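You operate a simulated robot arm through the tools that you are given. There is no shell and no other tool. Be economical: measure what you need, move in short steps, check, and stop when the job is done.

The job below is to be done with a simulated robot arm. You get a single attempt, and the scene is never put back.

## Task
Put the television on standby, then wipe the smudge off its screen and dust the glass foot.
Fine: use the purple cleaning pad; pad and remote go back.

Only the result counts: the job must be done as asked and must still hold three seconds after the hand-in. Knocking over, shifting, dropping, spilling or breaking anything else fails it.

## Robot
A 7-joint arm with a two-finger parallel gripper, fixed in place. Base frame: the origin is at the foot of the arm, x ahead of it, y to its left, z up. Units: mm, rad, N and s.
Its first joint turns from -2.897 to 2.897 rad. Payload 1.57 kg.
The TCP is the grasp point between the finger pads, 30 mm short of the fingertips. In the tool frame z runs along the fingers and y along their closing line. The gripper opens to 110 mm. The fingers are 24 mm wide and 12 mm thick; the gripper's body (48 by 112 mm) begins 78 mm behind the TCP.
Orientation is told as [roll, pitch, yaw] about the base's x, y, z axes, in that order, counted from this pose: with the fingers straight down and closing along the base's y, the tool's x points along the base's -x, its y along +y and its z along -z.

## Interface
- The arm moves only by the tool nudge_tool. Its argument "plan" is a list of rows, each an object (a shift or turn left out is 0, a gripper value left out holds the last) with "delta_pos": the shift along the base's x, y, z in units of 40 mm (1.0 is 40 mm), a list of three; "turn": the turn, a rotation vector about the base's x, y, z in units of 4 degrees (1.0 is 4 degrees), a list of three; "gripper": the gripper command, from -1 (fully open) to 1 (shut), values between in proportion. In form: [{"delta_pos": [tx, ty, tz], "turn": [wx, wy, wz], "gripper": gripper}, ...]. A call has 1 to 10 rows; each row shifts and turns the commanded pose from where the row before left it. A call with a number of a shift or a turn outside -1 to 1 is refused whole. Each row takes 0.2 s and may step no farther than 50 mm and 0.15 rad from the row before; otherwise, or with a gripper value out of range, the whole call is refused. Where a pose cannot be reached the arm comes as near as it can. A force on the tool above 40 N (or 10 N above the force at the start of the call, whichever is more), or a blocked arm, ends the call early, and 0.2 s more pass. The fingers move at their own pace (about 45 mm/s each) and stop on an object; they squeeze with about 30 N. The grip force told is the motor's: it shows also when the fingers shut on nothing. Time passes only in rows, and 0.2 s behind the last, so rows that do not move let the fingers close. The reply holds the time, the measured pose of the TCP, the force on the tool along the base axes, the opening and the grip force, in the units named above and with some noise.
- Cameras (640 x 400 px; columns grow to the right, rows downward): "scene" is fixed at [42.5, 505.9, 1350.1]; the picture's right is [-0.34, -0.94, 0.00], its down [-0.66, 0.24, -0.72] and it looks along [0.67, -0.24, -0.70] (base axes); focal length 214 px, centre (320, 200). "wrist" rides on the gripper at [-36, 0, -80] in the tool frame; the picture's right is [0.00, -1.00, 0.00], its down [0.97, 0.00, -0.24] and it looks along [0.24, 0.00, 0.97] (tool axes); focal length 218 px, centre (320, 200). There is no depth. A picture from a camera that has moved, and an enlarged one, comes with that camera's place and axes in the base frame and with its lens. The place of the scene camera against the robot may be out by one fixed shift of up to 18 mm in any direction.
- get_image(camera): a new picture of that camera. The clock stands still meanwhile.
- slide_trunk(by): slides the trunk up (or, below 0, down) by that many mm; the arm rides with it, the base frame stays. It gives what a move gives, with no picture.
- close_up(camera, box): a new picture of the part [left, top, right, bottom] of that camera's present view, enlarged. The clock stands still meanwhile.
- sign_off(): hands the job in; it is judged then, once.

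Go step by step. Nothing tells you positions but the pictures and the camera data: compare them with the known pose of the tool, close in by small moves and look again before you grip or let go. The budget is 120 turns and 64 pictures, counting those below and the enlarged ones. Unless the task says otherwise, let go and move clear before handing in, and close with one line.

The tools are called as a command line: name --argument value ..., lists and objects as JSON in quotes. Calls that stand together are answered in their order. nudge_tool: Moves the arm, as the interface text tells. Its arguments: {"type":"object","properties":{"plan":{"type":"array","items":{"type":"object","properties":{"delta_pos":{"type":"array","items":{"type":"number"}},"turn":{"type":"array","items":{"type":"number"}},"gripper":{"type":"number"}}}}},"required":["plan"]} The other tools are called the same way: slide_trunk (by) slides the trunk up or down; get_image (camera) takes a picture; close_up (camera, box) takes an enlarged picture of a part of a camera's view; sign_off () hands the job in.

At the start:

```text
time: 0.0
tool_pos: [415.3, 243.7, 1250.5]
ee_rot: [-0.001, -0.001, 0.0]
ft_force: [-0.3, -0.1, -0.2]
gripper_width: 110.0
grip_force: 0.1
trunk travel left (down, up): [-525.0, 65.0]
```

scene: 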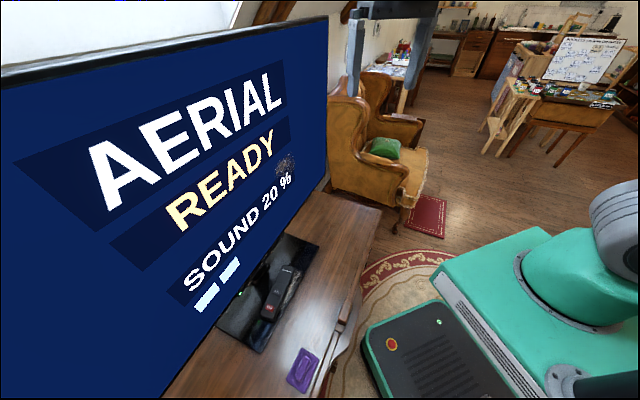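
wrist: 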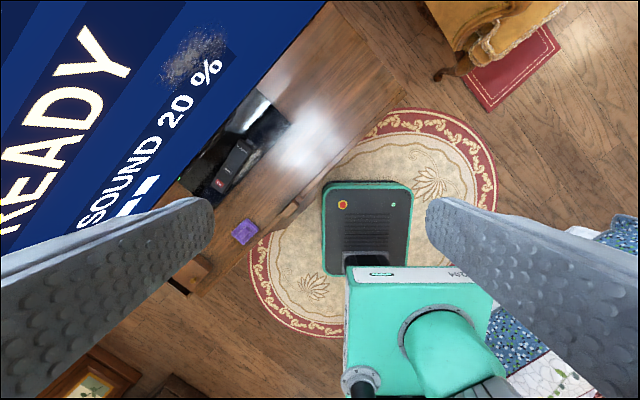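

I see a TV showing "AERIAL READY", a glass foot with a remote lying on it, and a purple pad on the cabinet top. I'll enlarge the important parts first.

close_up --camera "scene" --box '[180, 220, 380, 400]'

close_up --camera "wrist" --box '[140, 20, 320, 260]'

```text
2.22 times, centred on (280, 310) of scene
camera zoom: at [42.5, 505.9, 1350.1], right [-0.34, -0.94, 0.0], down [-0.66, 0.24, -0.72], along [0.67, -0.24, -0.7], focal length 477 px, centre (409, -44)
```

zoom: 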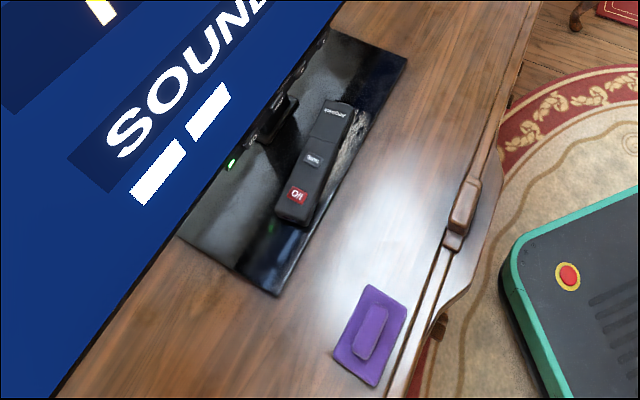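

```text
1.67 times, centred on (230, 140) of wrist
camera zoom: at [451.4, 244.8, 1329.9], right [0.0, -1.0, 0.0], down [-0.97, 0.0, 0.24], along [-0.24, 0.0, -0.97], focal length 364 px, centre (470, 300)
```

zoom: 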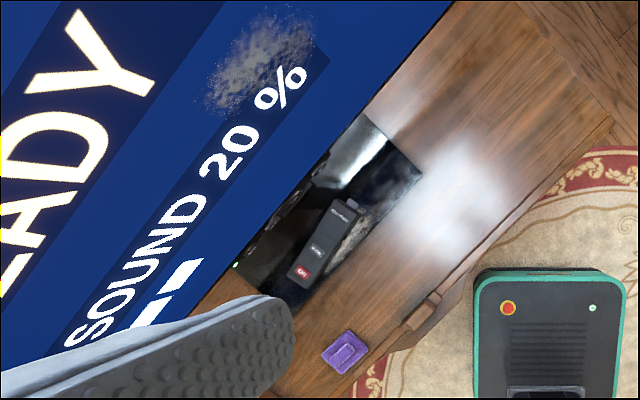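

The TV stands at about 45° to the base, with its screen plane near x+y≈1000. The remote lies on the glass foot near (334, 576, 615) and the pad is near (146, 522, 577). I'll slide the trunk down and look closer.

slide_trunk --by -200

get_image --camera "wrist"

```text
time: 2.2
tool_pos: [416.0, 245.0, 1049.0]
ee_rot: [0.0, 0.0, -0.001]
ft_force: [0.6, 0.3, 0.2]
gripper_width: 109.9
grip_force: 0.1
trunk travel left (down, up): [-325.0, 265.0]
```

```text
59 pictures are left
camera wrist: at [451.4, 244.8, 1127.6], right [0.0, -1.0, 0.0], down [-0.97, 0.0, 0.24], along [-0.24, 0.0, -0.97], focal length 218 px, centre (320, 200)
```

wrist: 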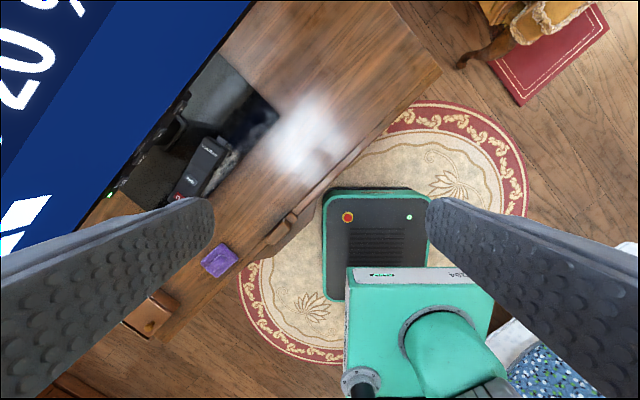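

The measurements agree, so the cabinet top is near z≈575. I'll bring the tool in front of the glass foot, yawed to face the TV.

nudge_tool --plan '[{"delta_pos": [-0.26, 0.59, -0.4], "turn": [0, 0, 1]}, {"delta_pos": [-0.26, 0.59, -0.4], "turn": [0, 0, 1]}, {"delta_pos": [-0.26, 0.59, -0.4], "turn": [0, 0, 1]}, {"delta_pos": [-0.26, 0.59, -0.4], "turn": [0, 0, 1]}, {"delta_pos": [-0.26, 0.59, -0.4], "turn": [0, 0, 1]}, {"delta_pos": [-0.26, 0.59, -0.4], "turn": [0, 0, 1]}, {"delta_pos": [-0.26, 0.59, -0.4], "turn": [0, 0, 1]}, {"delta_pos": [-0.26, 0.59, -0.4], "turn": [0, 0, 1]}, {"delta_pos": [-0.26, 0.59, -0.4], "turn": [0, 0, 1]}, {"delta_pos": [-0.26, 0.59, -0.4], "turn": [0, 0, 1]}]'

get_image --camera "wrist"

get_image --camera "scene"

```text
time: 4.4
tool_pos: [309.2, 483.7, 885.8]
ee_rot: [0.0, 0.0, 0.697]
ft_force: [0.2, -0.3, 0.7]
gripper_width: 110.0
grip_force: 0.0
trunk travel left (down, up): [-325.0, 265.0]
```

```text
58 pictures are left
camera wrist: at [337.2, 506.6, 966.3], right [0.64, -0.77, 0.0], down [-0.74, -0.62, 0.24], along [-0.18, -0.15, -0.97], focal length 218 px, centre (320, 200)
```

wrist: 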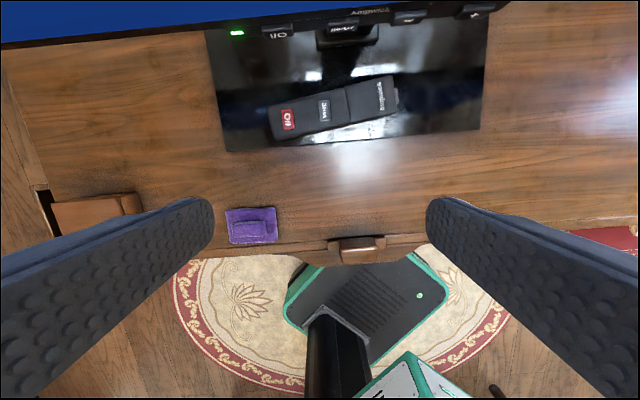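

```text
57 pictures are left
```

scene: 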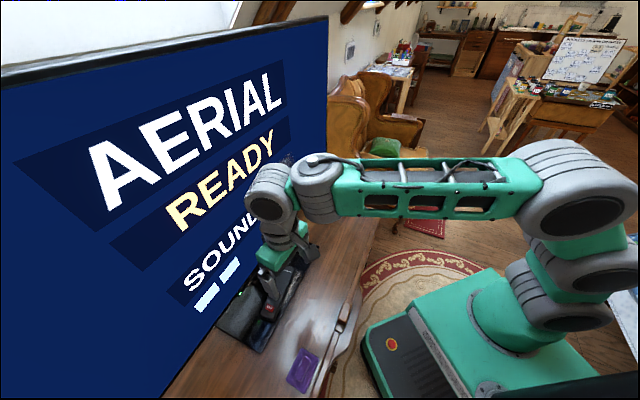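

The TV's lower bezel has labelled buttons, and the remote carries "Off" and other buttons. I'll enlarge both.

close_up --camera "wrist" --box '[210, 0, 500, 160]'

close_up --camera "wrist" --box '[255, 65, 415, 155]'

close_up --camera "wrist" --box '[190, 190, 390, 270]'

```text
2.21 times, centred on (355, 80) of wrist
camera zoom: at [337.2, 506.6, 966.3], right [0.64, -0.77, 0.0], down [-0.74, -0.62, 0.24], along [-0.18, -0.15, -0.97], focal length 482 px, centre (243, 465)
```

zoom: 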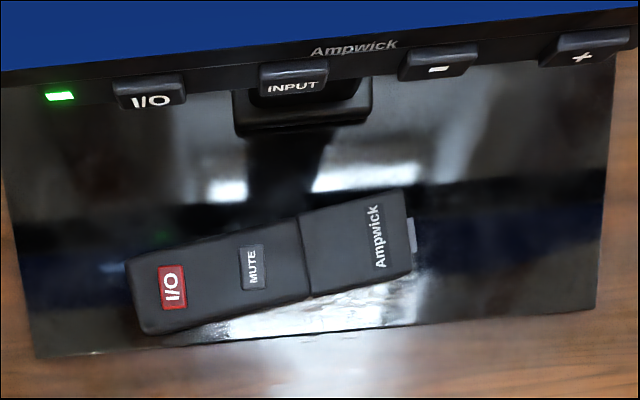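

```text
4.00 times, centred on (335, 110) of wrist
camera zoom: at [337.2, 506.6, 966.3], right [0.64, -0.77, 0.0], down [-0.74, -0.62, 0.24], along [-0.18, -0.15, -0.97], focal length 873 px, centre (260, 560)
```

zoom: 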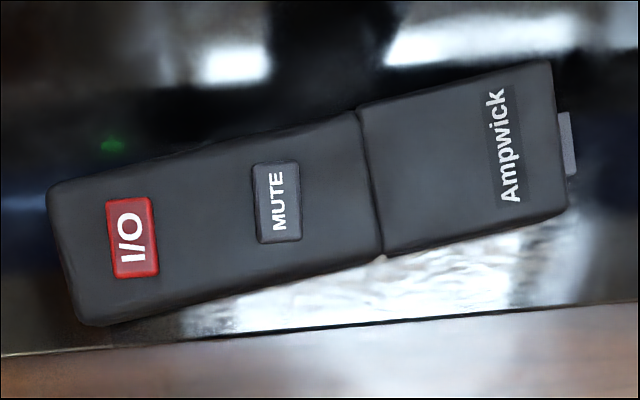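

```text
3.20 times, centred on (290, 230) of wrist
camera zoom: at [337.2, 506.6, 966.3], right [0.64, -0.77, 0.0], down [-0.74, -0.62, 0.24], along [-0.18, -0.15, -0.97], focal length 698 px, centre (416, 104)
```

zoom: 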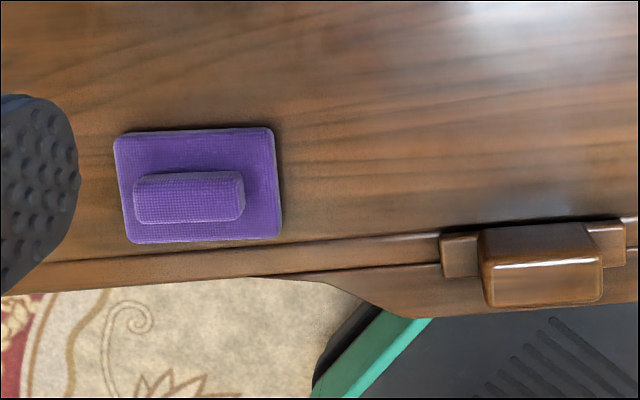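

The TV has its own I/O key on the lower bezel. I'll tilt the tool level toward the TV to see that key from the front.

nudge_tool --plan '[{"delta_pos": [-0.1, -0.04, 0], "turn": [0, 0, 1]}, {"delta_pos": [-0.1, -0.04, 0], "turn": [0, 0, 0.27]}, {"delta_pos": [-0.1, -0.04, -0.15], "turn": [1, -1, 0]}, {"delta_pos": [-0.1, -0.04, -0.15], "turn": [1, -1, 0]}, {"delta_pos": [-0.1, -0.04, -0.15], "turn": [1, -1, 0]}, {"delta_pos": [-0.1, -0.04, -0.15], "turn": [1, -1, 0]}, {"delta_pos": [-0.1, -0.04, -0.15], "turn": [1, -1, 0]}, {"delta_pos": [-0.1, -0.04, -0.15], "turn": [1, -1, 0]}, {"delta_pos": [-0.1, -0.04, -0.15], "turn": [1, -1, 0]}, {"delta_pos": [-0.1, -0.04, -0.15], "turn": [1, -1, 0]}]'

nudge_tool --plan '[{"delta_pos": [-0.1, -0.04, -0.15], "turn": [1, -1, 0]}, {"delta_pos": [-0.1, -0.04, -0.15], "turn": [1, -1, 0]}, {"delta_pos": [-0.1, -0.04, -0.15], "turn": [1, -1, 0]}, {"delta_pos": [-0.1, -0.04, -0.15], "turn": [1, -1, 0]}, {"delta_pos": [-0.1, -0.04, -0.15], "turn": [1, -1, 0]}, {"delta_pos": [-0.1, -0.04, -0.15], "turn": [1, -1, 0]}, {"delta_pos": [0, 0, 0], "turn": [1, -1, 0]}, {"delta_pos": [0, 0, 0], "turn": [0.9, -0.9, 0]}]'

get_image --camera "wrist"

```text
time: 6.6
tool_pos: [271.0, 466.0, 840.6]
ee_rot: [0.0, -0.792, 0.787]
ft_force: [-0.3, 0.1, 0.0]
gripper_width: 110.1
grip_force: 0.1
trunk travel left (down, up): [-325.0, 265.0]
```

```text
time: 8.4
tool_pos: [246.5, 455.7, 804.3]
ee_rot: [-2.083, -1.57, 2.869]
ft_force: [-0.2, 0.8, 0.1]
gripper_width: 109.9
grip_force: 0.0
trunk travel left (down, up): [-325.0, 265.0]
```

```text
53 pictures are left
camera wrist: at [189.6, 399.1, 839.6], right [0.71, -0.71, 0.0], down [-0.17, -0.17, -0.97], along [0.69, 0.69, -0.24], focal length 218 px, centre (320, 200)
```

wrist: 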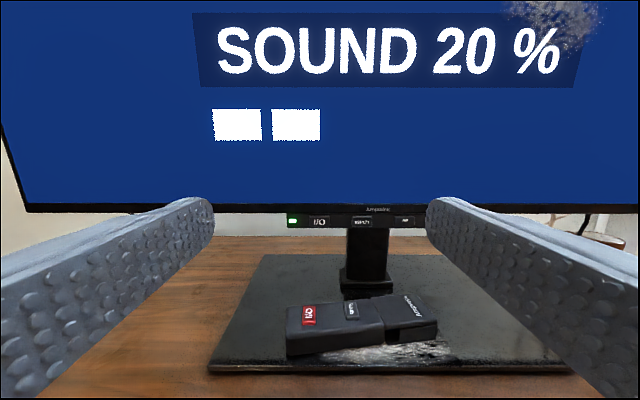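

The tool is level and square to the screen, and the key strip hangs just under the bezel. I'll take a close-up.

close_up --camera "wrist" --box '[270, 190, 440, 250]'

close_up --camera "wrist" --box '[200, 250, 480, 390]'

```text
3.76 times, centred on (355, 220) of wrist
camera zoom: at [189.6, 399.1, 839.6], right [0.71, -0.71, 0.0], down [-0.17, -0.17, -0.97], along [0.69, 0.69, -0.24], focal length 822 px, centre (188, 125)
```

zoom: 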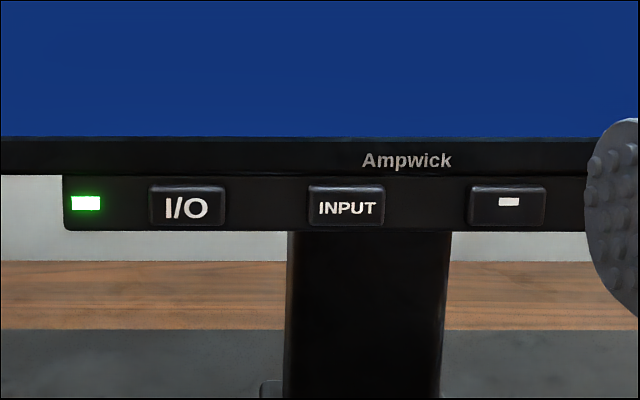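

```text
2.29 times, centred on (340, 320) of wrist
camera zoom: at [189.6, 399.1, 839.6], right [0.71, -0.71, 0.0], down [-0.17, -0.17, -0.97], along [0.69, 0.69, -0.24], focal length 499 px, centre (274, -74)
```

zoom: 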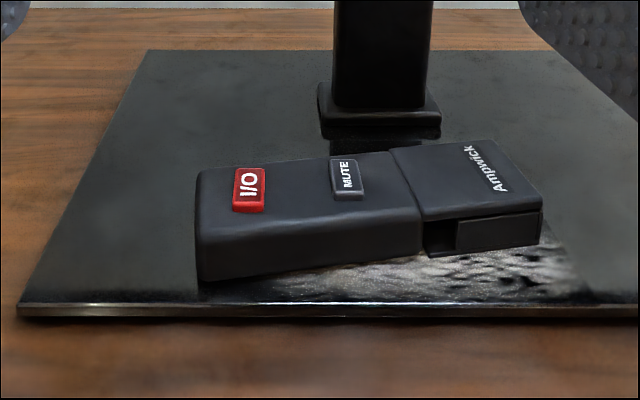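

The I/O key is centred near n≈703 (depth axis (1,1)/√2), u≈-148, z≈738. I'll shut the fingers, lower to the key and approach to just short of it.

nudge_tool --plan '[{"delta_pos": [0, 0, -0.58], "gripper": 1}, {"delta_pos": [0, 0, -0.58]}, {"delta_pos": [0, 0, -0.57]}, {"delta_pos": [0.35, 0.35, 0]}, {"delta_pos": [0.35, 0.35, 0]}, {"delta_pos": [0.35, 0.35, 0]}, {"delta_pos": [0.35, 0.35, 0]}, {"delta_pos": [0.35, 0.35, 0]}, {"delta_pos": [0.35, 0.35, 0]}, {"delta_pos": [0.35, 0.35, 0]}]'

close_up --camera "wrist" --box '[220, 120, 420, 260]'

```text
time: 10.6
tool_pos: [344.7, 553.5, 734.9]
ee_rot: [-1.146, -1.566, 1.93]
ft_force: [-0.3, 0.1, 0.1]
gripper_width: 0.1
grip_force: 21.3
trunk travel left (down, up): [-325.0, 265.0]
```

```text
2.86 times, centred on (320, 190) of wrist
camera zoom: at [288.8, 496.5, 770.5], right [0.71, -0.71, 0.0], down [-0.17, -0.17, -0.97], along [0.69, 0.69, -0.24], focal length 624 px, centre (320, 229)
```

zoom: 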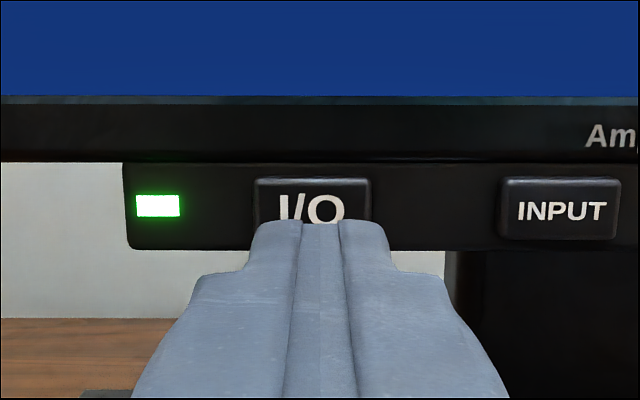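

The fingertip is aligned with the I/O key and about 35 mm short. I'll advance gently.

nudge_tool --plan '[{"delta_pos": [0.2, 0.23, 0.04]}, {"delta_pos": [0.24, 0.24, 0]}, {"delta_pos": [0.05, 0.05, 0]}, {"delta_pos": [0.05, 0.05, 0]}, {"delta_pos": [0.04, 0.04, 0]}]'

close_up --camera "wrist" --box '[220, 120, 420, 260]'

```text
time: 11.8
tool_pos: [368.9, 577.2, 735.3]
ee_rot: [-0.849, -1.569, 1.633]
ft_force: [-1.3, -0.2, -0.4]
gripper_width: 0.0
grip_force: 21.1
trunk travel left (down, up): [-325.0, 265.0]
```

```text
2.86 times, centred on (320, 190) of wrist
camera zoom: at [312.6, 521.0, 771.6], right [0.71, -0.71, 0.0], down [-0.17, -0.17, -0.97], along [0.69, 0.69, -0.24], focal length 624 px, centre (320, 229)
```

zoom: 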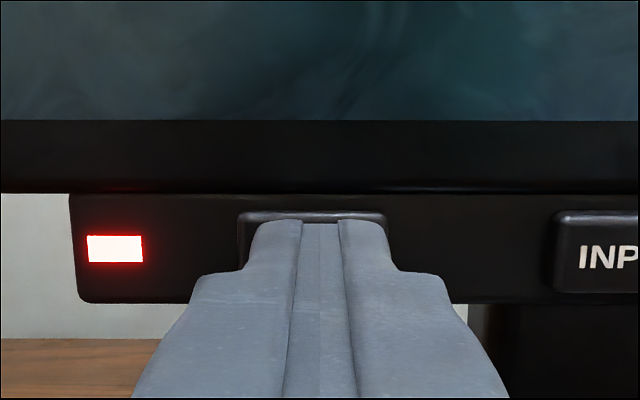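

The LED has turned red and the picture is off, so the TV is on standby. I'll back off straight, tilt the tool down again and go above the pad.

nudge_tool --plan '[{"delta_pos": [-0.7, -0.7, 0]}, {"delta_pos": [-0.7, -0.7, 0]}, {"delta_pos": [-0.7, -0.7, 0]}, {"delta_pos": [-0.1, 0.1, 0.1], "turn": [-1, 1, 0]}, {"delta_pos": [-0.2, 0, 0.1], "turn": [-1, 1, 0], "gripper": -1}, {"delta_pos": [-0.2, 0, 0.1], "turn": [-1, 1, 0]}, {"delta_pos": [-0.2, 0, 0.1], "turn": [-1, 1, 0]}, {"delta_pos": [-0.2, 0.05, 0.1], "turn": [-1, 1, 0]}, {"delta_pos": [-0.2, 0.05, 0], "turn": [-1, 1, 0]}, {"delta_pos": [-0.2, 0.05, 0], "turn": [-1, 1, 0]}]'

nudge_tool --plan '[{"delta_pos": [-0.2, 0.05, 0], "turn": [-1, 1, 0]}, {"delta_pos": [-0.2, 0.05, 0], "turn": [-1, 1, 0]}, {"delta_pos": [-0.2, 0.05, 0], "turn": [-1, 1, 0]}, {"delta_pos": [-0.2, 0.05, 0], "turn": [-1, 1, 0]}, {"delta_pos": [-0.2, 0.05, 0], "turn": [-1, 1, 0]}, {"delta_pos": [-0.2, 0.05, 0], "turn": [-1, 1, 0]}, {"delta_pos": [-0.2, 0.05, 0], "turn": [-1, 1, 0]}, {"delta_pos": [-0.2, 0.05, 0], "turn": [-1, 1, 0]}, {"delta_pos": [-0.1, 0.05, 0], "turn": [-0.9, 0.9, 0]}]'

get_image --camera "wrist"

```text
time: 14.0
tool_pos: [230.9, 504.2, 755.3]
ee_rot: [-0.004, -0.875, 0.79]
ft_force: [0.8, 0.0, -0.2]
gripper_width: 110.0
grip_force: 0.0
trunk travel left (down, up): [-325.0, 265.0]
```

```text
time: 16.0
tool_pos: [163.6, 521.9, 756.0]
ee_rot: [0.0, 0.002, 0.786]
ft_force: [-0.3, 0.0, 0.3]
gripper_width: 109.8
grip_force: 0.1
trunk travel left (down, up): [-325.0, 265.0]
```

```text
48 pictures are left
camera wrist: at [189.7, 546.8, 835.8], right [0.71, -0.71, 0.0], down [-0.69, -0.69, 0.24], along [-0.17, -0.17, -0.97], focal length 218 px, centre (320, 200)
```

wrist: 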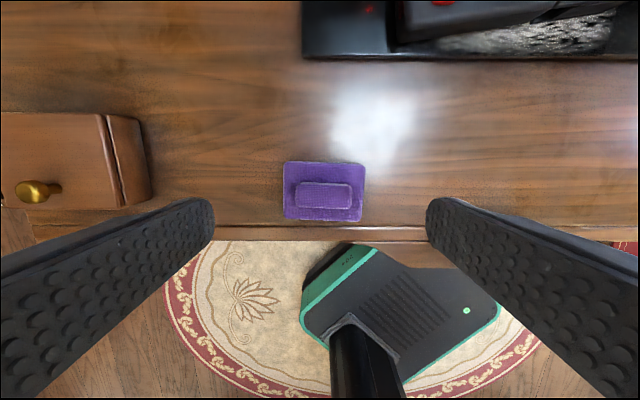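

The pad is directly below. I'll enlarge it to get its size and angle.

close_up --camera "wrist" --box '[270, 145, 380, 235]'

```text
4.44 times, centred on (325, 190) of wrist
camera zoom: at [189.7, 546.8, 835.8], right [0.71, -0.71, 0.0], down [-0.69, -0.69, 0.24], along [-0.17, -0.17, -0.97], focal length 970 px, centre (298, 244)
```

zoom: 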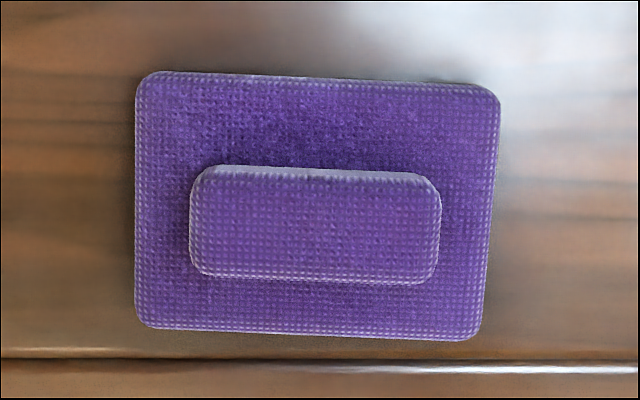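

The pad is about 93×70 mm with a 63 mm handle, turned −2.6° from the TV axis, and centred near (156, 506). I'll align to it and descend part way.

nudge_tool --plan '[{"delta_pos": [-0.1, -0.2, -0.7], "turn": [0, 0, -0.65]}, {"delta_pos": [-0.11, -0.21, -0.7]}, {"delta_pos": [0, 0, -0.7]}, {"delta_pos": [0, 0, -0.6]}]'

get_image --camera "wrist"

```text
time: 17.0
tool_pos: [155.5, 506.4, 647.6]
ee_rot: [0.001, -0.001, 0.742]
ft_force: [0.8, 0.4, 0.2]
gripper_width: 110.1
grip_force: 0.0
trunk travel left (down, up): [-325.0, 265.0]
```

```text
46 pictures are left
camera wrist: at [181.7, 530.3, 727.0], right [0.68, -0.74, 0.0], down [-0.72, -0.66, 0.24], along [-0.18, -0.16, -0.97], focal length 218 px, centre (320, 200)
```

wrist: 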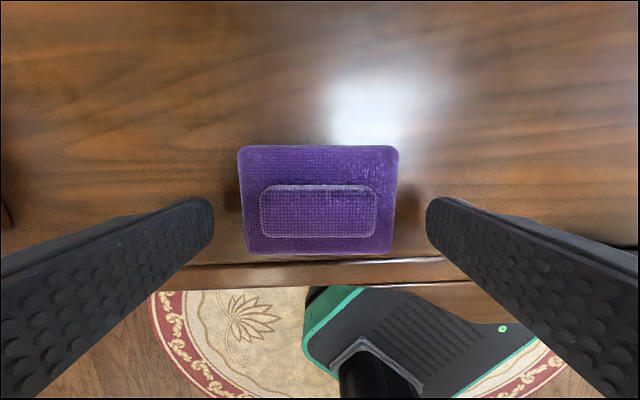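

Comparing the two views puts the pad top at about z≈621, higher than I thought, and its centre at n≈476. I'll rise a little, shift over it, and half-close so the fingers sit above the pad base.

nudge_tool --plan '[{"delta_pos": [0.07, 0.07, 0.3]}, {"delta_pos": [0.07, 0.07, 0], "gripper": -0.3}, {"gripper": -0.3}]'

get_image --camera "wrist"

get_image --camera "scene"

```text
time: 17.8
tool_pos: [161.0, 511.2, 657.9]
ee_rot: [0.0, 0.001, 0.74]
ft_force: [-0.1, 0.0, 0.3]
gripper_width: 71.4
grip_force: 0.0
trunk travel left (down, up): [-325.0, 265.0]
```

```text
45 pictures are left
camera wrist: at [187.7, 535.1, 738.8], right [0.67, -0.74, 0.0], down [-0.72, -0.66, 0.24], along [-0.18, -0.16, -0.97], focal length 218 px, centre (320, 200)
```

wrist: 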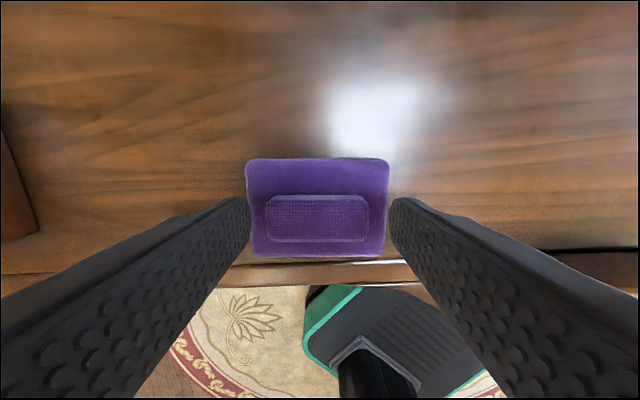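

```text
44 pictures are left
```

scene: 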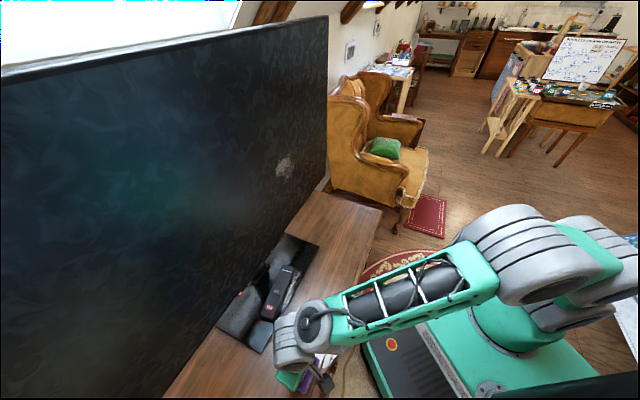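

The fingers straddle the handle correctly. I'll narrow the opening a little and descend in small steps until light contact.

nudge_tool --plan '[{"delta_pos": [0, 0, -0.1], "gripper": -0.16}, {"delta_pos": [0, 0, -0.05]}, {"delta_pos": [0, 0, -0.05]}, {"delta_pos": [0, 0, -0.05]}]'

close_up --camera "wrist" --box '[220, 140, 420, 265]'

```text
time: 18.8
tool_pos: [161.7, 512.5, 649.8]
ee_rot: [0.0, -0.001, 0.741]
ft_force: [0.9, -0.5, 0.1]
gripper_width: 63.5
grip_force: 0.0
trunk travel left (down, up): [-325.0, 265.0]
```

```text
3.20 times, centred on (320, 202) of wrist
camera zoom: at [187.9, 535.8, 728.6], right [0.68, -0.74, 0.0], down [-0.72, -0.66, 0.24], along [-0.18, -0.16, -0.97], focal length 698 px, centre (320, 192)
```

zoom: 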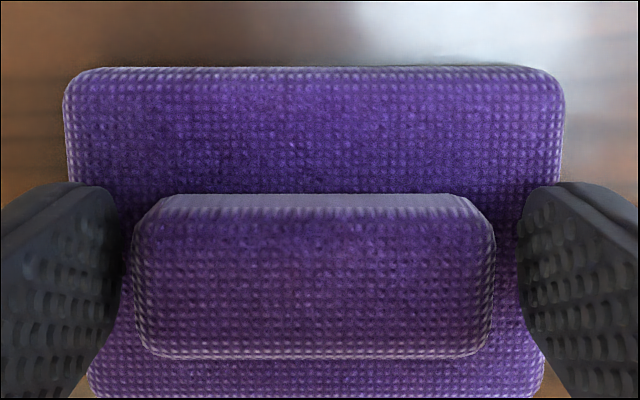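

There is still no contact and the fingers are clear of the handle ends. I'll go down a bit more.

nudge_tool --plan '[{"delta_pos": [0, 0, -0.05]}, {"delta_pos": [0, 0, -0.05]}]'

nudge_tool --plan '[{"delta_pos": [0, 0, -0.05]}]'

nudge_tool --plan '[{"delta_pos": [0, 0, -0.05]}]'

```text
time: 19.4
tool_pos: [160.6, 511.5, 645.5]
ee_rot: [-0.001, -0.001, 0.743]
ft_force: [-2.5, -1.4, 5.5]
gripper_width: 64.0
grip_force: 0.0
trunk travel left (down, up): [-325.0, 265.0]
```

```text
time: 19.8
tool_pos: [160.8, 511.6, 645.7]
ee_rot: [0.001, -0.002, 0.741]
ft_force: [-2.3, -6.2, 17.2]
gripper_width: 63.8
grip_force: 0.0
trunk travel left (down, up): [-325.0, 265.0]
```

```text
time: 20.2
tool_pos: [160.5, 511.9, 646.4]
ee_rot: [0.003, -0.005, 0.743]
ft_force: [-3.6, -8.4, 35.1]
gripper_width: 63.5
grip_force: 0.1
trunk travel left (down, up): [-325.0, 265.0]
```

Contact came at a tip height of about z=616. I'll ease off and grip the handle.

nudge_tool --plan '[{"delta_pos": [0, 0, 0.11]}, {"gripper": 1}, {"gripper": 1}, {"gripper": 1}]'

nudge_tool --plan '[{"delta_pos": [0, 0, 0.25]}, {"delta_pos": [0, 0, 0.5]}, {"delta_pos": [0, 0, 0.5]}]'

get_image --camera "wrist"

```text
time: 21.2
tool_pos: [161.7, 510.8, 646.2]
ee_rot: [-0.001, -0.001, 0.739]
ft_force: [0.1, 1.8, 9.4]
gripper_width: 54.0
grip_force: 29.9
trunk travel left (down, up): [-325.0, 265.0]
```

```text
time: 22.0
tool_pos: [160.5, 510.6, 695.6]
ee_rot: [0.0, 0.001, 0.741]
ft_force: [-0.2, 0.0, -0.7]
gripper_width: 53.7
grip_force: 30.1
trunk travel left (down, up): [-325.0, 265.0]
```

```text
42 pictures are left
camera wrist: at [186.5, 534.8, 776.7], right [0.68, -0.74, 0.0], down [-0.72, -0.65, 0.24], along [-0.18, -0.16, -0.97], focal length 218 px, centre (320, 200)
```

wrist: 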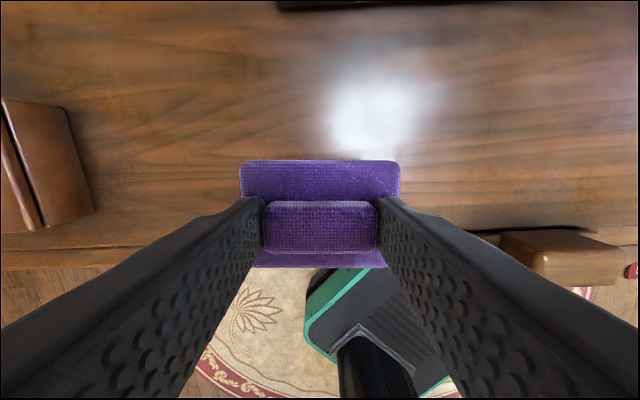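

The pad is held firmly. I'll lift it, turn it to face the screen, and move in front of the smudge while keeping well clear of the TV.

nudge_tool --plan '[{"delta_pos": [0, 0, 0.8], "turn": [0, 0, 0.65]}, {"delta_pos": [0.42, -0.36, 0.44], "turn": [1, -1, 0]}, {"delta_pos": [0.42, -0.36, 0.44], "turn": [1, -1, 0]}, {"delta_pos": [0.42, -0.36, 0.44], "turn": [1, -1, 0]}, {"delta_pos": [0.42, -0.36, 0.44], "turn": [1, -1, 0]}, {"delta_pos": [0.42, -0.36, 0.44], "turn": [1, -1, 0]}, {"delta_pos": [0.42, -0.36, 0.44], "turn": [1, -1, 0]}, {"delta_pos": [0.42, -0.36, 0.44], "turn": [1, -1, 0]}, {"delta_pos": [0.42, -0.36, 0.44], "turn": [1, -1, 0]}, {"delta_pos": [0.42, -0.36, 0.44], "turn": [1, -1, 0]}]'

nudge_tool --plan '[{"delta_pos": [0.42, -0.36, 0.44], "turn": [1, -1, 0]}, {"delta_pos": [0.42, -0.36, 0.44], "turn": [1, -1, 0]}, {"delta_pos": [0.42, -0.36, 0.44], "turn": [1, -1, 0]}, {"delta_pos": [0.42, -0.36, 0.44], "turn": [1, -1, 0]}, {"delta_pos": [0.42, -0.36, 0.34], "turn": [1, -1, 0]}, {"delta_pos": [0.42, -0.36, 0.2], "turn": [1, -1, 0]}, {"delta_pos": [0.42, -0.36, 0], "turn": [0.91, -0.91, 0]}]'

get_image --camera "wrist"

get_image --camera "scene"

```text
time: 24.2
tool_pos: [310.6, 382.1, 885.7]
ee_rot: [-0.003, -0.891, 0.788]
ft_force: [-0.5, -0.4, -0.4]
gripper_width: 54.0
grip_force: 30.0
trunk travel left (down, up): [-325.0, 265.0]
```

```text
time: 25.8
tool_pos: [430.7, 280.8, 979.5]
ee_rot: [-2.261, -1.57, 3.046]
ft_force: [1.3, 0.0, -0.2]
gripper_width: 53.8
grip_force: 30.0
trunk travel left (down, up): [-325.0, 265.0]
```

```text
41 pictures are left
camera wrist: at [374.2, 223.7, 1015.5], right [0.71, -0.71, 0.0], down [-0.17, -0.17, -0.97], along [0.69, 0.69, -0.24], focal length 218 px, centre (320, 200)
```

wrist: 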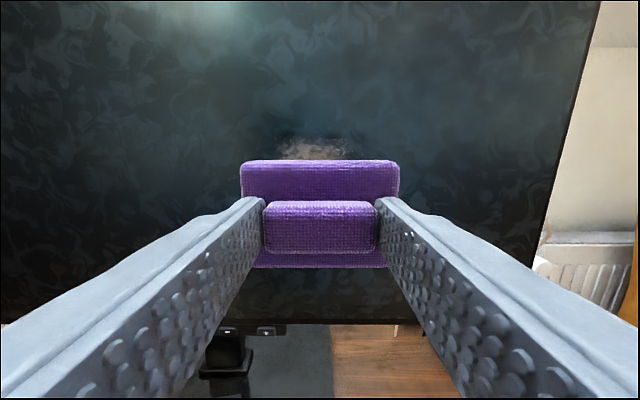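

```text
40 pictures are left
```

scene: 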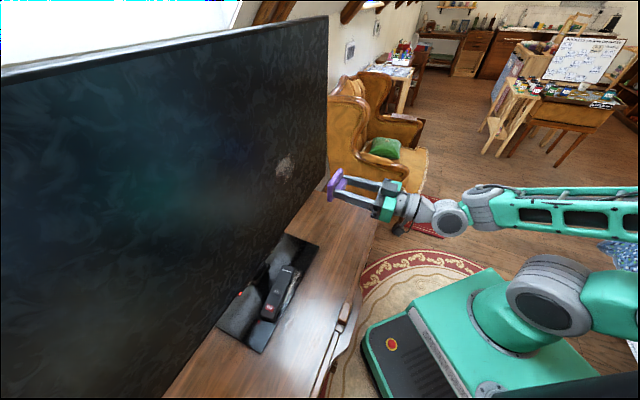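

The smudge is partly hidden behind the pad. I'll drop a little to see its full extent.

nudge_tool --plan '[{"delta_pos": [0, 0, -0.9]}, {"delta_pos": [0, 0, -0.9]}]'

close_up --camera "wrist" --box '[230, 40, 410, 170]'

```text
time: 26.4
tool_pos: [429.5, 278.4, 909.0]
ee_rot: [-1.826, -1.569, 2.61]
ft_force: [-1.0, -0.3, -1.3]
gripper_width: 54.1
grip_force: 29.5
trunk travel left (down, up): [-325.0, 265.0]
```

```text
3.08 times, centred on (320, 105) of wrist
camera zoom: at [373.1, 222.1, 944.6], right [0.71, -0.71, 0.0], down [-0.17, -0.17, -0.97], along [0.69, 0.69, -0.24], focal length 672 px, centre (320, 492)
```

zoom: 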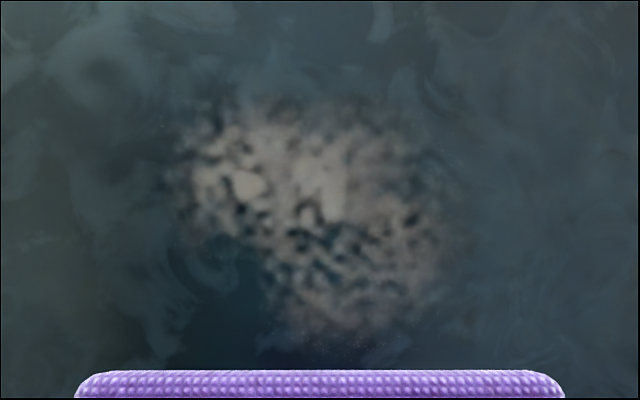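

The smudge spans about u 50–158 and z 930–1030 on the glass. I'll go to its upper left, just short of the screen.

nudge_tool --plan '[{"delta_pos": [0.33, 0.55, 0.44]}, {"delta_pos": [0.33, 0.55, 0.44]}, {"delta_pos": [0.33, 0.55, 0.44]}, {"delta_pos": [0.33, 0.55, 0.44]}, {"delta_pos": [0.33, 0.55, 0.44]}, {"delta_pos": [0.33, 0.55, 0.44]}]'

get_image --camera "wrist"

close_up --camera "scene" --box '[220, 100, 420, 220]'

```text
time: 27.8
tool_pos: [509.1, 414.2, 1013.9]
ee_rot: [-1.74, -1.569, 2.524]
ft_force: [-3.1, -4.7, 0.3]
gripper_width: 54.2
grip_force: 29.5
trunk travel left (down, up): [-325.0, 265.0]
```

```text
38 pictures are left
camera wrist: at [453.1, 358.3, 1049.3], right [0.71, -0.71, 0.0], down [-0.17, -0.17, -0.97], along [0.69, 0.69, -0.24], focal length 218 px, centre (320, 200)
```

wrist: 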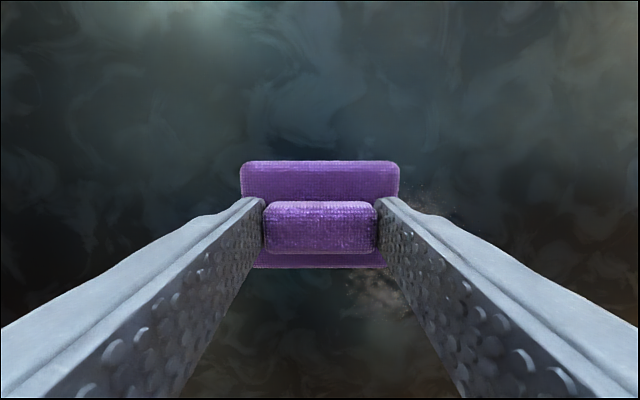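

```text
3.20 times, centred on (320, 160) of scene
camera zoom: at [42.5, 505.9, 1350.1], right [-0.34, -0.94, 0.0], down [-0.66, 0.24, -0.72], along [0.67, -0.24, -0.7], focal length 686 px, centre (320, 328)
```

zoom: 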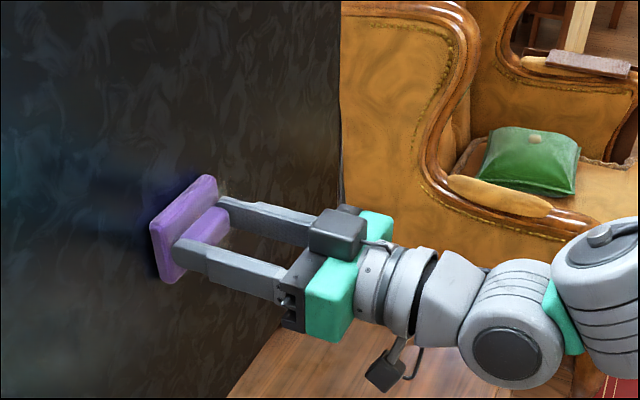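

Force shows the pad is already touching the glass lightly (about 5 N). I'll press slightly more and wipe in a zigzag.

nudge_tool --plan '[{"delta_pos": [0.03, 0.03, 0]}, {"delta_pos": [0.35, -0.35, 0]}, {"delta_pos": [0.35, -0.35, 0]}, {"delta_pos": [0.35, -0.35, 0]}, {"delta_pos": [0.35, -0.35, 0]}, {"delta_pos": [0, 0, -0.6]}, {"delta_pos": [-0.35, 0.35, 0]}, {"delta_pos": [-0.35, 0.35, 0]}, {"delta_pos": [-0.35, 0.35, 0]}, {"delta_pos": [-0.35, 0.35, 0]}]'

nudge_tool --plan '[{"delta_pos": [0, 0, -0.6]}, {"delta_pos": [0.35, -0.35, 0]}, {"delta_pos": [0.35, -0.35, 0]}, {"delta_pos": [0.35, -0.35, 0]}, {"delta_pos": [0.35, -0.35, 0]}, {"delta_pos": [0, 0, -0.6]}, {"delta_pos": [-0.35, 0.35, 0]}, {"delta_pos": [-0.35, 0.35, 0]}, {"delta_pos": [-0.35, 0.35, 0]}, {"delta_pos": [-0.35, 0.35, 0]}]'

get_image --camera "wrist"

```text
time: 30.0
tool_pos: [511.4, 414.4, 987.6]
ee_rot: [-2.385, -1.569, -3.115]
ft_force: [-5.3, -7.0, -1.0]
gripper_width: 54.2
grip_force: 30.0
trunk travel left (down, up): [-325.0, 265.0]
```

```text
time: 32.2
tool_pos: [510.5, 414.1, 941.7]
ee_rot: [-1.489, -1.57, 2.275]
ft_force: [0.5, -0.4, -0.9]
gripper_width: 53.7
grip_force: 30.2
trunk travel left (down, up): [-325.0, 265.0]
```

```text
36 pictures are left
camera wrist: at [454.7, 357.7, 977.4], right [0.71, -0.71, 0.0], down [-0.17, -0.17, -0.97], along [0.69, 0.69, -0.24], focal length 218 px, centre (320, 200)
```

wrist: 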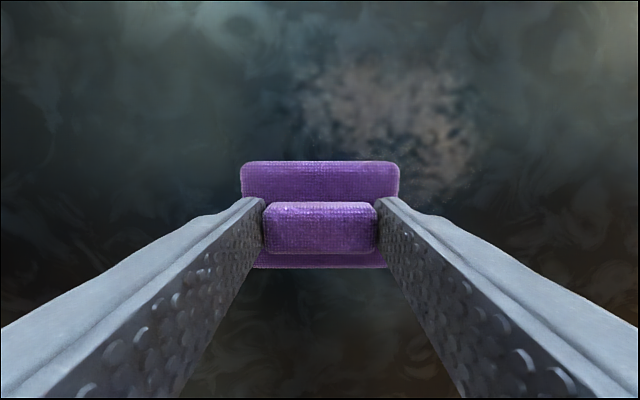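

The smudge is still there, and contact was lost on the lower strokes, so the screen may lean. I'll probe here in small steps to find the glass.

nudge_tool --plan '[{"delta_pos": [0.05, 0.05, 0]}]'

nudge_tool --plan '[{"delta_pos": [0.05, 0.05, 0]}]'

close_up --camera "wrist" --box '[260, 40, 500, 190]'

```text
time: 32.6
tool_pos: [512.9, 414.9, 942.7]
ee_rot: [-1.195, -1.568, 1.979]
ft_force: [-2.9, -4.4, -1.6]
gripper_width: 54.1
grip_force: 30.3
trunk travel left (down, up): [-325.0, 265.0]
```

```text
time: 33.0
tool_pos: [516.4, 417.9, 942.8]
ee_rot: [-1.968, -1.568, 2.75]
ft_force: [-1.1, -2.8, -0.6]
gripper_width: 54.1
grip_force: 29.6
trunk travel left (down, up): [-325.0, 265.0]
```

```text
2.67 times, centred on (380, 115) of wrist
camera zoom: at [459.8, 360.4, 977.7], right [0.71, -0.71, 0.0], down [-0.17, -0.17, -0.97], along [0.69, 0.69, -0.24], focal length 582 px, centre (160, 427)
```

zoom: 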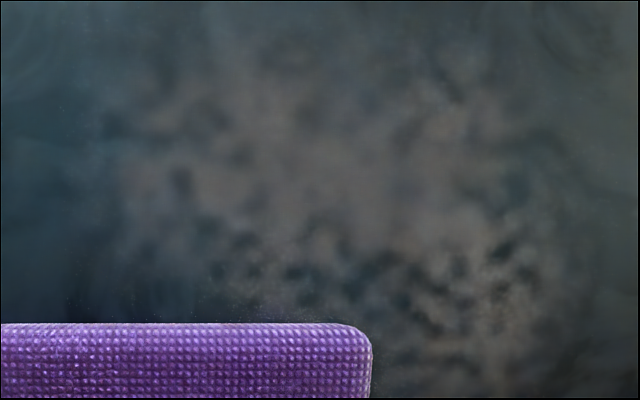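

The tool advanced with little force, so I must check whether the TV is moving.

get_image --camera "scene"

close_up --camera "scene" --box '[220, 100, 420, 220]'

```text
34 pictures are left
```

scene: 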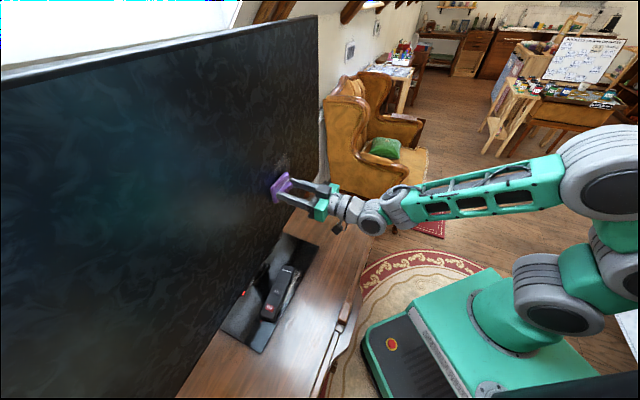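

```text
3.20 times, centred on (320, 160) of scene
camera zoom: at [42.5, 505.9, 1350.1], right [-0.34, -0.94, 0.0], down [-0.66, 0.24, -0.72], along [0.67, -0.24, -0.7], focal length 686 px, centre (320, 328)
```

zoom: 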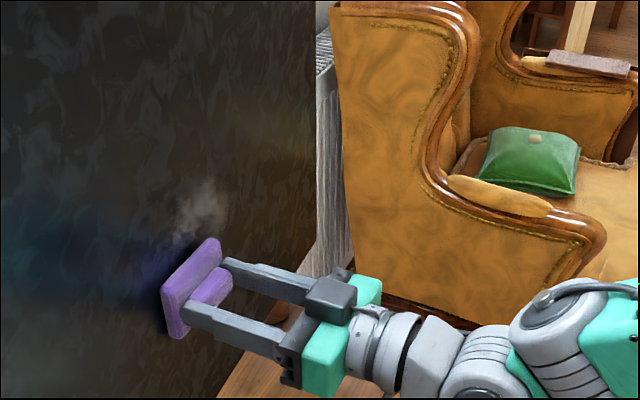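

The TV head swivels on its stand: it has turned about 3° with the right side pushed back, while the foot is unmoved. I'll align to its present plane, wipe with light force, and straighten it afterwards.

nudge_tool --plan '[{"turn": [0, 0, 0.7]}, {"delta_pos": [0.03, 0.03, 0]}, {"delta_pos": [0.368, -0.332, 0]}, {"delta_pos": [0.368, -0.332, 0]}]'

nudge_tool --plan '[{"delta_pos": [0.368, -0.332, 0]}, {"delta_pos": [0.368, -0.332, 0]}]'

get_image --camera "wrist"

```text
time: 34.0
tool_pos: [547.6, 392.5, 941.0]
ee_rot: [-1.213, -1.569, 2.047]
ft_force: [-0.5, 0.3, 0.2]
gripper_width: 53.9
grip_force: 29.9
trunk travel left (down, up): [-325.0, 265.0]
```

```text
time: 34.6
tool_pos: [575.5, 366.4, 939.8]
ee_rot: [-1.559, -1.569, 2.392]
ft_force: [-1.2, 0.2, 0.0]
gripper_width: 53.7
grip_force: 29.9
trunk travel left (down, up): [-325.0, 265.0]
```

```text
32 pictures are left
camera wrist: at [520.9, 306.1, 976.0], right [0.74, -0.67, 0.0], down [-0.16, -0.18, -0.97], along [0.65, 0.72, -0.24], focal length 218 px, centre (320, 200)
```

wrist: 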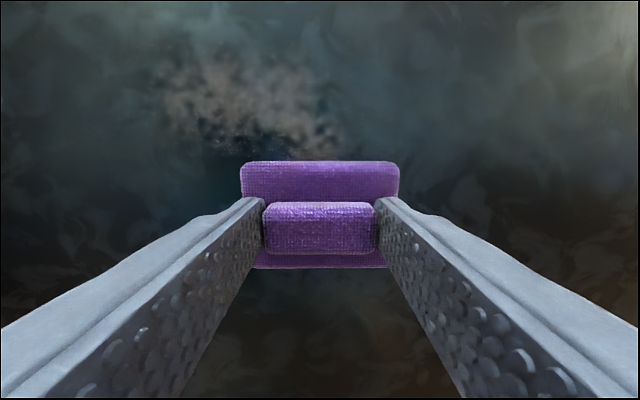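

No contact here now. I'll probe toward the glass in 2 mm steps.

nudge_tool --plan '[{"delta_pos": [0.035, 0.035, 0]}]'

nudge_tool --plan '[{"delta_pos": [0.035, 0.035, 0]}]'

nudge_tool --plan '[{"delta_pos": [0.035, 0.035, 0]}]'

```text
time: 35.0
tool_pos: [574.3, 366.5, 940.7]
ee_rot: [-1.546, -1.57, 2.382]
ft_force: [0.0, 0.7, -0.1]
gripper_width: 54.1
grip_force: 30.5
trunk travel left (down, up): [-325.0, 265.0]
```

```text
time: 35.4
tool_pos: [577.0, 368.8, 939.6]
ee_rot: [-1.364, -1.569, 2.198]
ft_force: [-2.0, -3.7, -1.1]
gripper_width: 53.5
grip_force: 30.1
trunk travel left (down, up): [-325.0, 265.0]
```

```text
time: 35.8
tool_pos: [577.5, 371.0, 941.5]
ee_rot: [-1.87, -1.568, 2.705]
ft_force: [0.1, -1.6, -1.3]
gripper_width: 54.0
grip_force: 30.0
trunk travel left (down, up): [-325.0, 265.0]
```

Contact gives only a few newtons before the swivel yields, so I'll wipe with light follow-up pressure and watch how the smudge fades.

nudge_tool --plan '[{"delta_pos": [0.02, 0.02, 0.6]}, {"delta_pos": [-0.36, 0.34, 0]}, {"delta_pos": [-0.36, 0.34, 0]}, {"delta_pos": [-0.36, 0.34, 0]}, {"delta_pos": [-0.36, 0.34, 0]}, {"delta_pos": [0.02, 0.02, 0.6]}]'

nudge_tool --plan '[{"delta_pos": [0.39, -0.31, 0]}, {"delta_pos": [0.39, -0.31, 0]}, {"delta_pos": [0.39, -0.31, 0]}, {"delta_pos": [0.39, -0.31, 0]}, {"delta_pos": [0.02, 0.02, 0.6]}]'

get_image --camera "wrist"

```text
time: 37.2
tool_pos: [523.6, 427.2, 991.0]
ee_rot: [-2.906, -1.567, -2.542]
ft_force: [-2.4, -4.8, 0.0]
gripper_width: 53.9
grip_force: 29.7
trunk travel left (down, up): [-325.0, 265.0]
```

```text
time: 38.4
tool_pos: [588.2, 376.4, 1011.7]
ee_rot: [-0.611, -1.57, 1.444]
ft_force: [1.1, 0.5, -1.0]
gripper_width: 53.6
grip_force: 30.0
trunk travel left (down, up): [-325.0, 265.0]
```

```text
31 pictures are left
camera wrist: at [534.3, 317.5, 1047.4], right [0.74, -0.67, 0.0], down [-0.16, -0.18, -0.97], along [0.65, 0.72, -0.24], focal length 218 px, centre (320, 200)
```

wrist: 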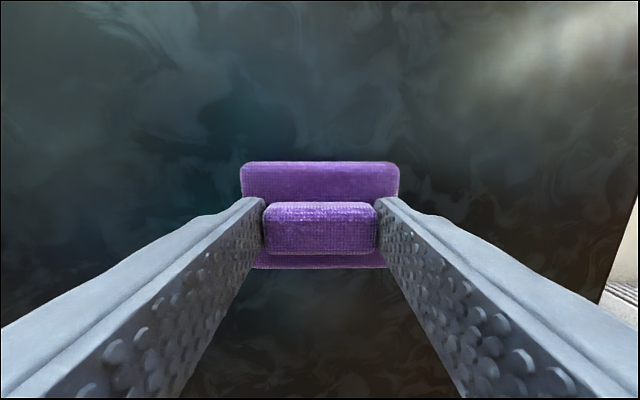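

The smudge seems to be gone except perhaps under the pad. I'll back off and check.

nudge_tool --plan '[{"delta_pos": [-0.5, -0.5, 0]}, {"delta_pos": [-0.8, -0.6, -0.6]}, {"delta_pos": [-0.8, -0.6, -0.6]}, {"delta_pos": [-0.7, -0.6, -0.6]}]'

get_image --camera "wrist"

get_image --camera "scene"

```text
time: 39.4
tool_pos: [472.3, 284.9, 941.9]
ee_rot: [-1.717, -1.57, 2.55]
ft_force: [-0.6, -1.3, -0.3]
gripper_width: 54.0
grip_force: 29.8
trunk travel left (down, up): [-325.0, 265.0]
```

```text
30 pictures are left
camera wrist: at [418.5, 225.5, 976.5], right [0.74, -0.67, 0.0], down [-0.16, -0.18, -0.97], along [0.65, 0.72, -0.24], focal length 218 px, centre (320, 200)
```

wrist: 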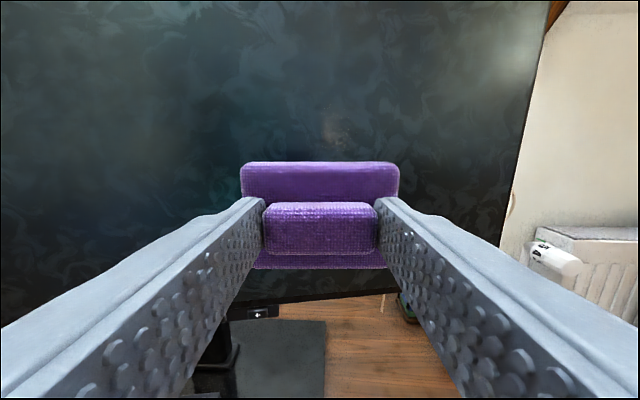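

```text
29 pictures are left
```

scene: 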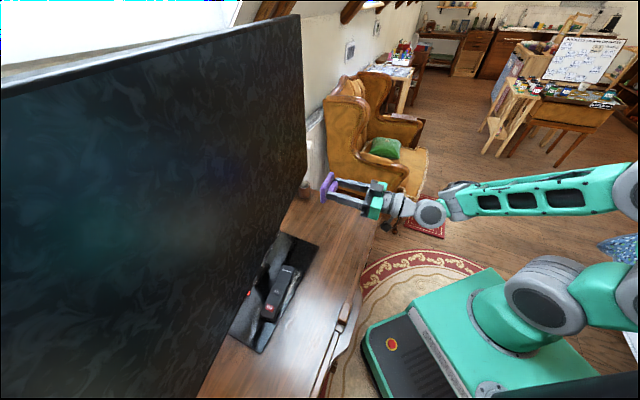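

The TV head is now turned about 8°, and one small residue is left near (335, 130). I'll enlarge it.

close_up --camera "wrist" --box '[260, 50, 420, 165]'

```text
3.48 times, centred on (340, 108) of wrist
camera zoom: at [418.5, 225.5, 976.5], right [0.74, -0.67, 0.0], down [-0.16, -0.18, -0.97], along [0.65, 0.72, -0.24], focal length 759 px, centre (250, 522)
```

zoom: 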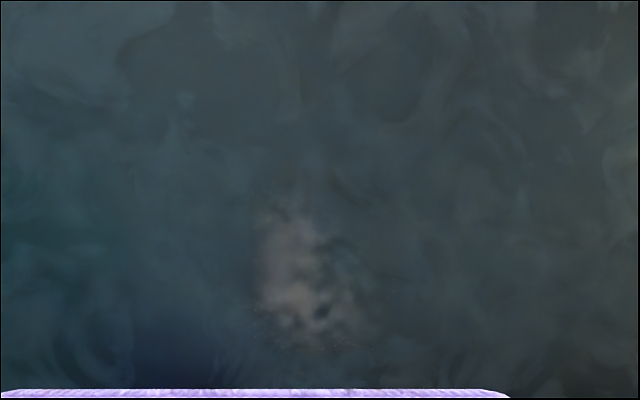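

The residue is at about (607, 409, 994) on the turned screen. I'll match the pad's yaw to the screen and re-approach.

nudge_tool --plan '[{"delta_pos": [0.516, 0.416, 0.26], "turn": [0, 0, 0.65]}, {"delta_pos": [0.516, 0.416, 0.26], "turn": [0, 0, 0.6]}, {"delta_pos": [0.516, 0.416, 0.26]}, {"delta_pos": [0.516, 0.416, 0.26]}, {"delta_pos": [0.516, 0.416, 0.26]}]'

nudge_tool --plan '[{"delta_pos": [0.09, 0.12, 0]}, {"delta_pos": [0.06, 0.08, 0]}]'

nudge_tool --plan '[{"delta_pos": [0.045, 0.06, 0]}]'

```text
time: 40.6
tool_pos: [580.2, 366.8, 992.7]
ee_rot: [-0.965, -1.569, 1.887]
ft_force: [0.1, -0.2, -0.4]
gripper_width: 53.7
grip_force: 30.4
trunk travel left (down, up): [-325.0, 265.0]
```

```text
time: 41.2
tool_pos: [585.0, 375.0, 992.6]
ee_rot: [-1.409, -1.57, 2.328]
ft_force: [0.2, 0.4, -0.9]
gripper_width: 53.9
grip_force: 30.3
trunk travel left (down, up): [-325.0, 265.0]
```

```text
time: 41.6
tool_pos: [586.2, 377.9, 992.8]
ee_rot: [-1.717, -1.569, 2.64]
ft_force: [-0.2, 0.9, -0.8]
gripper_width: 54.0
grip_force: 29.7
trunk travel left (down, up): [-325.0, 265.0]
```

nudge_tool --plan '[{"delta_pos": [0.045, 0.06, 0]}]'

nudge_tool --plan '[{"delta_pos": [0.045, 0.06, 0]}]'

nudge_tool --plan '[{"delta_pos": [0.03, 0.04, 0.4]}, {"delta_pos": [0.03, 0.04, -0.4]}, {"delta_pos": [0.03, 0.04, -0.4]}, {"delta_pos": [0.03, 0.04, 0.4]}, {"delta_pos": [0.42, -0.28, 0]}, {"delta_pos": [-0.38, 0.32, 0]}, {"delta_pos": [-0.38, 0.32, 0]}, {"delta_pos": [0.42, -0.28, 0]}]'

```text
time: 42.0
tool_pos: [588.3, 382.4, 992.9]
ee_rot: [-1.509, -1.567, 2.431]
ft_force: [0.0, -0.7, 0.0]
gripper_width: 53.8
grip_force: 30.8
trunk travel left (down, up): [-325.0, 265.0]
```

```text
time: 42.4
tool_pos: [590.2, 383.2, 993.5]
ee_rot: [-1.424, -1.569, 2.347]
ft_force: [0.0, 0.5, -0.6]
gripper_width: 53.8
grip_force: 29.8
trunk travel left (down, up): [-325.0, 265.0]
```

```text
time: 44.2
tool_pos: [596.0, 394.6, 992.4]
ee_rot: [-1.257, -1.569, 2.181]
ft_force: [-0.4, 0.3, -0.7]
gripper_width: 53.7
grip_force: 30.5
trunk travel left (down, up): [-325.0, 265.0]
```

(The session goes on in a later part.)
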